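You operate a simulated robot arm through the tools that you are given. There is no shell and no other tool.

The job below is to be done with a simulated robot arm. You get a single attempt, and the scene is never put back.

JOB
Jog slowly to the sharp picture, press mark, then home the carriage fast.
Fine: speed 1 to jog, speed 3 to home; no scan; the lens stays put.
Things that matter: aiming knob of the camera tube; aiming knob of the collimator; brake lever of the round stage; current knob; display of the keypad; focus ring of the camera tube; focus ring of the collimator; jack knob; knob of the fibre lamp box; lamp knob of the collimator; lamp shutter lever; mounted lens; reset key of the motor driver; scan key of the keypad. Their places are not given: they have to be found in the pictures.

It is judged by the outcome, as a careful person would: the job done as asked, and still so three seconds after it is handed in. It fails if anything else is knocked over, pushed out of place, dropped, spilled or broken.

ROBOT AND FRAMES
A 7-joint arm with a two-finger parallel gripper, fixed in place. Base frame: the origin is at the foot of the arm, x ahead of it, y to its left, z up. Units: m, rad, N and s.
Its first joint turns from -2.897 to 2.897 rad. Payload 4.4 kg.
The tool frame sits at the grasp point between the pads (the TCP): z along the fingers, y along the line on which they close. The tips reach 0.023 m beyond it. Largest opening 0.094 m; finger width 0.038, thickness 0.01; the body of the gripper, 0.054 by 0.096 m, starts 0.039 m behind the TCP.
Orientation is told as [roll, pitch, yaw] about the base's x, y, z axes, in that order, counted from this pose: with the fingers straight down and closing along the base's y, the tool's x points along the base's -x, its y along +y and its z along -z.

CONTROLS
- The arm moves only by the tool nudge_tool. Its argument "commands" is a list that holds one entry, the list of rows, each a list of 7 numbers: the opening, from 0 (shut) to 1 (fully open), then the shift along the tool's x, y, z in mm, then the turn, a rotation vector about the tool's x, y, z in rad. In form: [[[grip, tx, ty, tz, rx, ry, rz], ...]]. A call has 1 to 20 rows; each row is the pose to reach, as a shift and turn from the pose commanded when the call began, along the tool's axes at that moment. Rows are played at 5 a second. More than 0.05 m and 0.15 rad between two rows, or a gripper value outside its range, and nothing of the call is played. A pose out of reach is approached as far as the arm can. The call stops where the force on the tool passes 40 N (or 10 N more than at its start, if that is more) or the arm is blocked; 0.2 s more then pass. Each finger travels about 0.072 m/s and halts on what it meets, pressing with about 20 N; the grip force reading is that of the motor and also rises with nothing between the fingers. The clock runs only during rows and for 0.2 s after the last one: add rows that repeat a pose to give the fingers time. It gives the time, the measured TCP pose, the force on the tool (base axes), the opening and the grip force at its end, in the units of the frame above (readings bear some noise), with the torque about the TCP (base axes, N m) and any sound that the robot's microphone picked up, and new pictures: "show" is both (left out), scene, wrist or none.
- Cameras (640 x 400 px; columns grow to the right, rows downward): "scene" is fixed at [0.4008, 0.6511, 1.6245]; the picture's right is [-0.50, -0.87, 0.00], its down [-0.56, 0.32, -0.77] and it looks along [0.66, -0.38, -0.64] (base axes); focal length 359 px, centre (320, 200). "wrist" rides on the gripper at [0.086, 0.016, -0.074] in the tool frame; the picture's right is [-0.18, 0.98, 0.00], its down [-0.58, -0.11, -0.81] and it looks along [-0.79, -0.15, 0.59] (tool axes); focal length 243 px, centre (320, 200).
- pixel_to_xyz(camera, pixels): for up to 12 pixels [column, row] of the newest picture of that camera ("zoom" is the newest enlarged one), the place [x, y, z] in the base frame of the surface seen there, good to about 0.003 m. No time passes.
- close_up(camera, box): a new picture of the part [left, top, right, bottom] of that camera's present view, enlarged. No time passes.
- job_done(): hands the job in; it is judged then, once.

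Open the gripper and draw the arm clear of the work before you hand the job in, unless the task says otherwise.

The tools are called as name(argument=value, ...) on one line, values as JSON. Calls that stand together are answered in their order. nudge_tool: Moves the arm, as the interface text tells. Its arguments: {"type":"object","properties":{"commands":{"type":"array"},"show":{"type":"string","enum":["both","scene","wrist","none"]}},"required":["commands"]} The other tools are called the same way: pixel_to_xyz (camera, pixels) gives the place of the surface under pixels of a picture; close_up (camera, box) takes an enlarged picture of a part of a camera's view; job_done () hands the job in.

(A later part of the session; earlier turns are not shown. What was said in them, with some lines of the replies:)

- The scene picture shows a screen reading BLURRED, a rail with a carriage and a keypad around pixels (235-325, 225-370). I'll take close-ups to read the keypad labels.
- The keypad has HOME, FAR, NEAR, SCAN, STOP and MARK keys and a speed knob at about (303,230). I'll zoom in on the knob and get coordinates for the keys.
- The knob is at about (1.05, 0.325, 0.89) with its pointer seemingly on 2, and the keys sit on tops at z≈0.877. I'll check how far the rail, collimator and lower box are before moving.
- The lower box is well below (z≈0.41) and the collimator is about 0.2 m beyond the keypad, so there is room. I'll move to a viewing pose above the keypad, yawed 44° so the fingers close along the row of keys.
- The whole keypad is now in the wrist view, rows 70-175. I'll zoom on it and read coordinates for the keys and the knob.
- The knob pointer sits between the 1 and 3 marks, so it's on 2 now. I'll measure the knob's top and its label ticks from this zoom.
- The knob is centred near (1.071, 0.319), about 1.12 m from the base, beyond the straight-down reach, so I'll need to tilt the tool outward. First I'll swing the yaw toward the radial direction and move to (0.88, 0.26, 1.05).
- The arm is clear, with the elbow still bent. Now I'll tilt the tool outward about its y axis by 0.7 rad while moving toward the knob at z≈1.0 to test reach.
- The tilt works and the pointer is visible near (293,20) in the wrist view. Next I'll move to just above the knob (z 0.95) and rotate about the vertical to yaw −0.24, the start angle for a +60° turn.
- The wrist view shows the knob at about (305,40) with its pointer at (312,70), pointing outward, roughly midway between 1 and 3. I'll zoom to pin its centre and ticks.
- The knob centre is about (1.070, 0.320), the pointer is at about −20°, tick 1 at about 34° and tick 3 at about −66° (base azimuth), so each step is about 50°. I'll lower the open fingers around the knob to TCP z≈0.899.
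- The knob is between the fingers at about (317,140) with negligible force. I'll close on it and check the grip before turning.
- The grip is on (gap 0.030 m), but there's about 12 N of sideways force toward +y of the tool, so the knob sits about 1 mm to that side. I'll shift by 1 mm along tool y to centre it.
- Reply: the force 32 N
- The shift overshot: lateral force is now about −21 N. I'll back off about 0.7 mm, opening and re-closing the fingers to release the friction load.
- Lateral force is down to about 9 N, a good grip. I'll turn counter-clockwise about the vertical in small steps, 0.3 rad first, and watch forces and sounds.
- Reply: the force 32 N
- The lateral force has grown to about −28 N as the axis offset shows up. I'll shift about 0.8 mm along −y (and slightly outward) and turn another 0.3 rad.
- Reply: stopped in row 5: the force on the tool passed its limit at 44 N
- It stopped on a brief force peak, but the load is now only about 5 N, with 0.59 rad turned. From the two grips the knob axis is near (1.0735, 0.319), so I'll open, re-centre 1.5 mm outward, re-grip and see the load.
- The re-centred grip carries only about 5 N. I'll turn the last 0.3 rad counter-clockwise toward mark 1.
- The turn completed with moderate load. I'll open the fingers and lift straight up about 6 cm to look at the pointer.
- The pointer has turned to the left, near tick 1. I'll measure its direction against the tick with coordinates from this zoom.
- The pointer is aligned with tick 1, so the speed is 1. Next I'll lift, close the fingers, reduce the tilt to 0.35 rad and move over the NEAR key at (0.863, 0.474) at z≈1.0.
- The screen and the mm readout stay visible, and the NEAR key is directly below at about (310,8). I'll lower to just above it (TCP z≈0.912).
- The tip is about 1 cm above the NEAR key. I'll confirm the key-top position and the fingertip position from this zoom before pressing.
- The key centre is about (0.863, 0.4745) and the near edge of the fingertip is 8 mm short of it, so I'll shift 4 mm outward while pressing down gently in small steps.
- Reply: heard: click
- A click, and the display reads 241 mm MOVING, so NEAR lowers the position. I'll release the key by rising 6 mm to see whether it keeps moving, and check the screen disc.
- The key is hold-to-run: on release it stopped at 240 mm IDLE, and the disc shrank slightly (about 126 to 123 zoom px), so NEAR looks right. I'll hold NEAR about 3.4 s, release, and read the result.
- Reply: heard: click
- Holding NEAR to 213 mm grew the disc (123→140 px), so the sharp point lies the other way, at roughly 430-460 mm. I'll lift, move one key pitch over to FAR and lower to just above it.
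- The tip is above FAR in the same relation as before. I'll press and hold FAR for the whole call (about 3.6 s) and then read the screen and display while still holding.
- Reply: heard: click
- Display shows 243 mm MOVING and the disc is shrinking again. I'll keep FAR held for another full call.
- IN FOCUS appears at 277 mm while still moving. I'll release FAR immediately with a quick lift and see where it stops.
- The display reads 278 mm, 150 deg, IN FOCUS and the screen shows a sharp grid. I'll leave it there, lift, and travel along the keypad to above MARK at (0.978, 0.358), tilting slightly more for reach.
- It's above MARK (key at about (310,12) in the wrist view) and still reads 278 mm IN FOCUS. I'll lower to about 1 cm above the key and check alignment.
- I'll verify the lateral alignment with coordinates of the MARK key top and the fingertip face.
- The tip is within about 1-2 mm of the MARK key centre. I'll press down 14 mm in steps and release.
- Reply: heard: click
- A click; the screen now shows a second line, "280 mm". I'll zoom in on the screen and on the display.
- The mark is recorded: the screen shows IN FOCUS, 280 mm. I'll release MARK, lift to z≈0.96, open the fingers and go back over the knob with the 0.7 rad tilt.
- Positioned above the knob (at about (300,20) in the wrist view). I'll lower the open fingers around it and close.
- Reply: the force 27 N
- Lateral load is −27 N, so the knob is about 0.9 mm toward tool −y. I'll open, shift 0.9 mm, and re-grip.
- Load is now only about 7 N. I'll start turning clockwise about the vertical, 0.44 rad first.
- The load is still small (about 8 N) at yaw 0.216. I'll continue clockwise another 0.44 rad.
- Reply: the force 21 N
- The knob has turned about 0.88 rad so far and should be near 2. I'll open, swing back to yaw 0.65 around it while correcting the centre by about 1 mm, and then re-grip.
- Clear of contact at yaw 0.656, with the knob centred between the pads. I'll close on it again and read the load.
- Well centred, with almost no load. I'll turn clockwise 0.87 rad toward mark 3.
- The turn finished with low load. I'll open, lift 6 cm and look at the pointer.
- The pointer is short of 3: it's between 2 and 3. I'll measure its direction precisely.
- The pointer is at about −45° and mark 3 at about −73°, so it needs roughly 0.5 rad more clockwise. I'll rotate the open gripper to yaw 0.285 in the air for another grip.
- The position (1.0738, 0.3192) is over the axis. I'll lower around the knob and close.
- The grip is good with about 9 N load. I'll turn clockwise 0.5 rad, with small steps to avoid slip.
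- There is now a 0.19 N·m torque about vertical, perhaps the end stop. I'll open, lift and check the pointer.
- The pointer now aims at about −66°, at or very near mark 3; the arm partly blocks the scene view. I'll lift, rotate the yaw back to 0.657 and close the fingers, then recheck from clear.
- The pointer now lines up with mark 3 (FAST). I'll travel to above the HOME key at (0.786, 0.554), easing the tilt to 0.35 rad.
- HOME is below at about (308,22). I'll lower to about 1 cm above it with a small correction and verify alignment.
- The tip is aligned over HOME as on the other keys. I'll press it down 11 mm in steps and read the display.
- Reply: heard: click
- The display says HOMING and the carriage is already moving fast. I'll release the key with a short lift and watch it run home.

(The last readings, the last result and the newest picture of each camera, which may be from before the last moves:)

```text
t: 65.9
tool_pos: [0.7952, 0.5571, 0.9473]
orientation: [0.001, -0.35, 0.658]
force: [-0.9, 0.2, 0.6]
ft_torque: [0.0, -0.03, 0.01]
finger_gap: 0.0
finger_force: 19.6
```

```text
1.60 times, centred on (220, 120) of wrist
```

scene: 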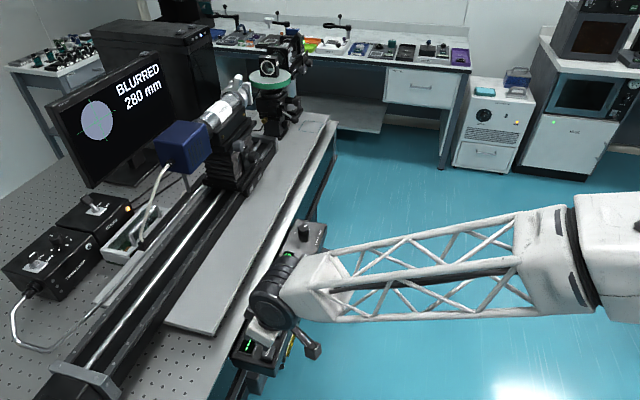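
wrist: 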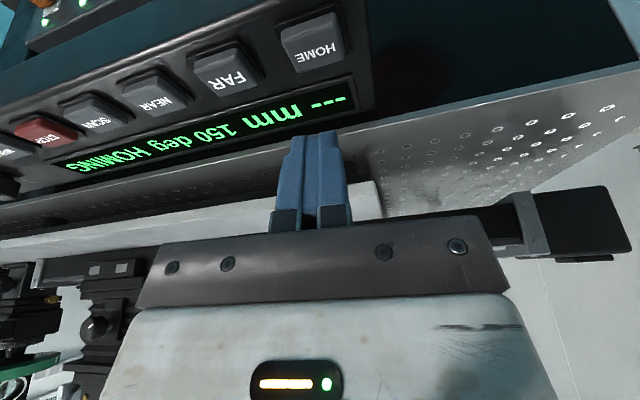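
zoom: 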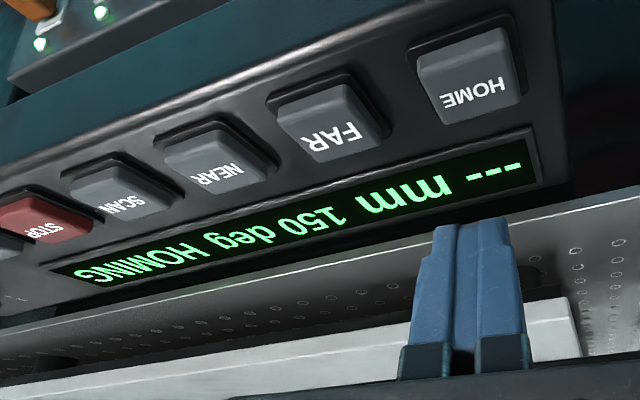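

Homing continues by itself after release ("--- mm HOMING"). I'll lift and draw the arm back toward the base with the gripper opening, while it runs.

nudge_tool(commands=[[[0, -10.3, 0, -28, 0, 0, 0], [0, -20.6, 0, -56.3, 0, 0, 0], [0.3, 0, 0, -84, 0, 0, 0], [0.6, 22, 0, -108, 0, 0, 0], [1, 46, 0, -131, 0, 0, 0], [1, 71.4, 0, -154, 0, 0, 0], [1, 71.4, 0, -154, 0, 0, 0], [1, 71.4, 0, -154, 0, 0, 0], [1, 71.4, 0, -154, 0, 0, 0], [1, 71.4, 0, -154, 0, 0, 0], [1, 71.4, 0, -154, 0, 0, 0], [1, 71.4, 0, -154, 0, 0, 0], [1, 71.4, 0, -154, 0, 0, 0], [1, 71.4, 0, -154, 0, 0, 0], [1, 71.4, 0, -154, 0, 0, 0]]])

close_up(camera="scene", box=[220, 225, 348, 370])

```text
t: 69.1
tool_pos: [0.6998, 0.4833, 1.0641]
orientation: [0.0, -0.35, 0.657]
force: [0.5, -0.5, -0.2]
ft_torque: [-0.01, -0.02, -0.01]
finger_gap: 0.0942
finger_force: 0.0
```

scene: 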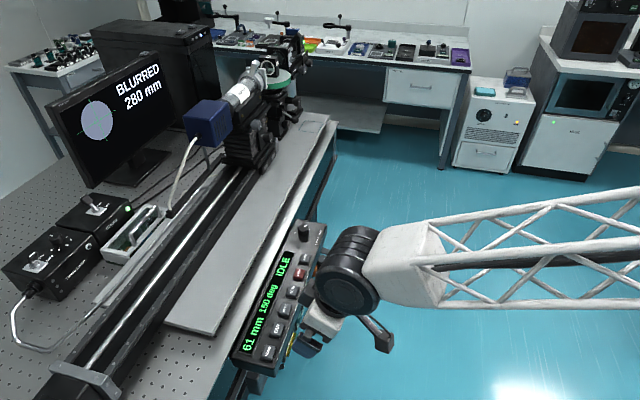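
wrist: 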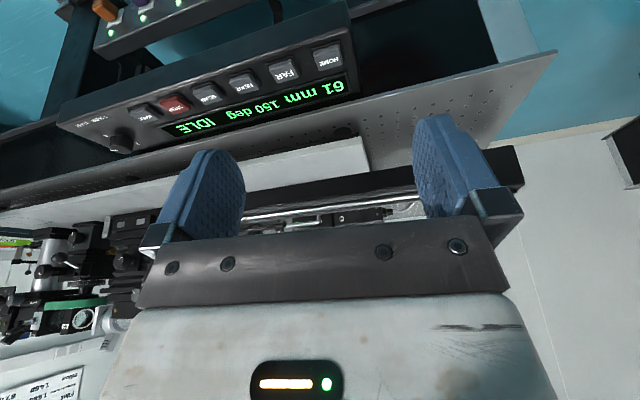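

```text
2.76 times, centred on (284, 298) of scene
```

zoom: 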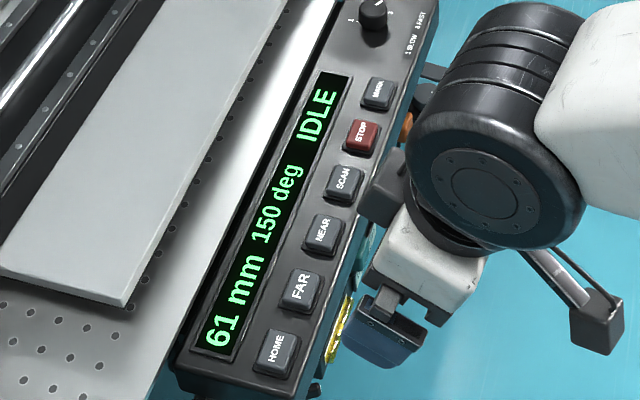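

The display now reads 61 mm, 150 deg, IDLE: homing finished quickly. I'll check the carriage end position, the lens on the stage and the knob up close.

close_up(camera="scene", box=[170, 30, 330, 180])

close_up(camera="scene", box=[290, 220, 314, 235])

close_up(camera="scene", box=[40, 50, 200, 150])

```text
2.67 times, centred on (250, 105) of scene
```

zoom: 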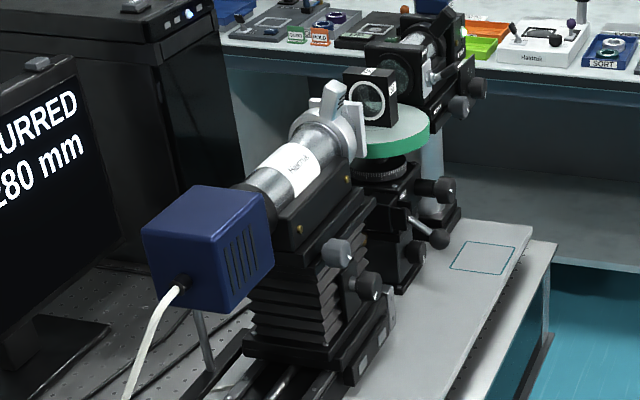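

```text
16.00 times, centred on (302, 228) of scene
```

zoom: 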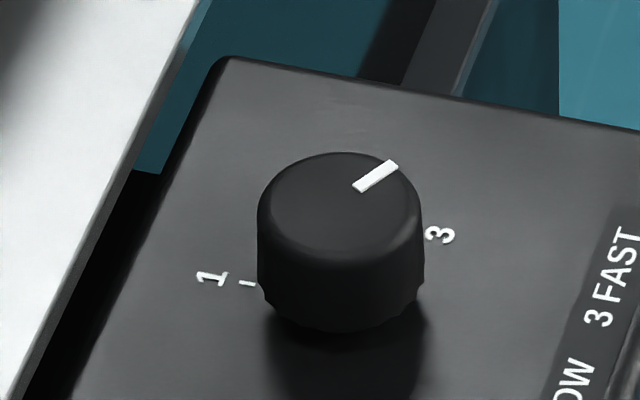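

```text
4.00 times, centred on (120, 100) of scene
```

zoom: 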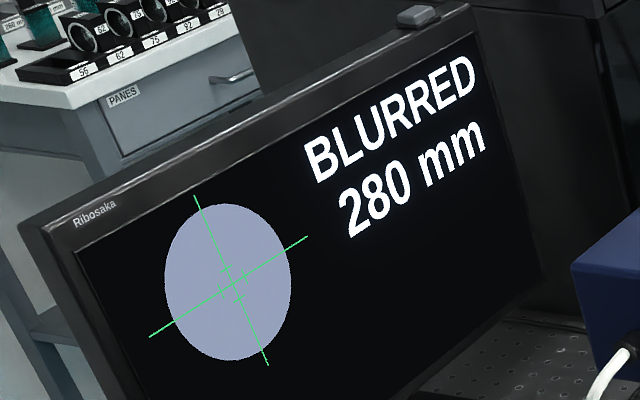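

All is as wanted: the mark at 280 mm is kept, the lens is untouched on the stage, the knob is on 3 and the carriage is at its home end. I'll draw the arm further clear and confirm the reading stays put.

nudge_tool(commands=[[[1, 12, -10, -25, 0, 0.05, 0], [1, 24, -20, -50, 0, 0.1, 0], [1, 36, -30, -75, 0, 0.15, 0], [1, 48, -40, -100, 0, 0.2, 0], [1, 60, -50, -125, 0, 0.25, 0], [1, 60, -50, -125, 0, 0.25, 0], [1, 60, -50, -125, 0, 0.25, 0], [1, 60, -50, -125, 0, 0.25, 0]]])

close_up(camera="scene", box=[220, 225, 348, 370])

```text
t: 70.9
tool_pos: [0.6521, 0.3817, 1.1638]
orientation: [-0.001, -0.101, 0.657]
force: [0.0, -0.1, 1.0]
ft_torque: [-0.02, 0.0, -0.02]
finger_gap: 0.094
finger_force: 0.1
```

scene: 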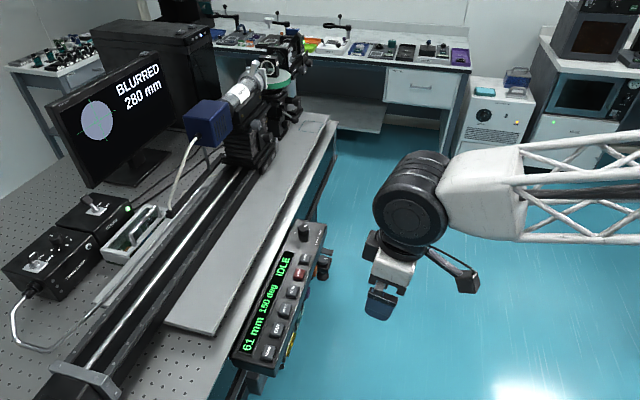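
wrist: 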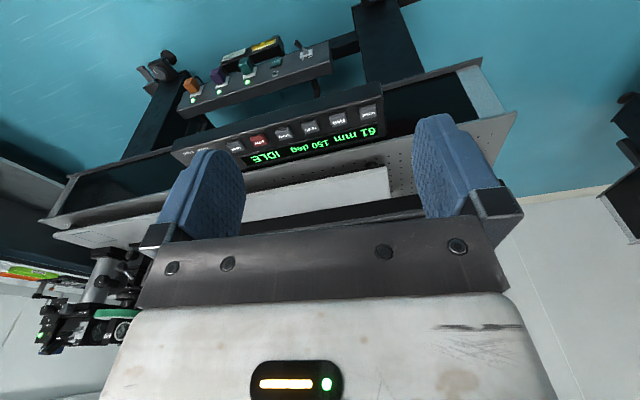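

```text
2.76 times, centred on (284, 298) of scene
```

zoom: 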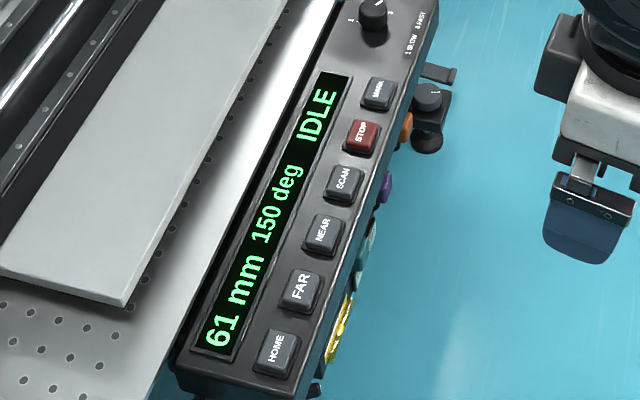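

The display is steady at 61 mm, 150 deg, IDLE. The carriage is home, the 280 mm mark is on the screen, and the arm is clear with the gripper open. I'm handing the job in.

job_done()

```text
The job is handed in.
```

The job is done and handed in: I jogged to the sharp picture at speed 1, pressed MARK, and homed the carriage at speed 3.

- **Jog:** I set the knob to 1 and tried NEAR first. It made the picture blurrier, so I jogged back with FAR until the screen read IN FOCUS. The carriage stopped at 278 mm on the keypad display.
- **Mark:** MARK clicked and the screen added "280 mm". That is 2 mm more than the keypad's 278 mm. I took it as a nominal or rounded value and did not adjust for it.
- **Home:** The first turn left the knob between 2 and 3, so I turned it again until the pointer lined up with 3, then pressed HOME. The carriage homed by itself in under five seconds. It stopped at 61 mm with the display showing IDLE, and was still there about two seconds later.

I never pressed SCAN and did not touch the lens. At handover the stage still read 150 deg, the gripper was open and the arm was clear.
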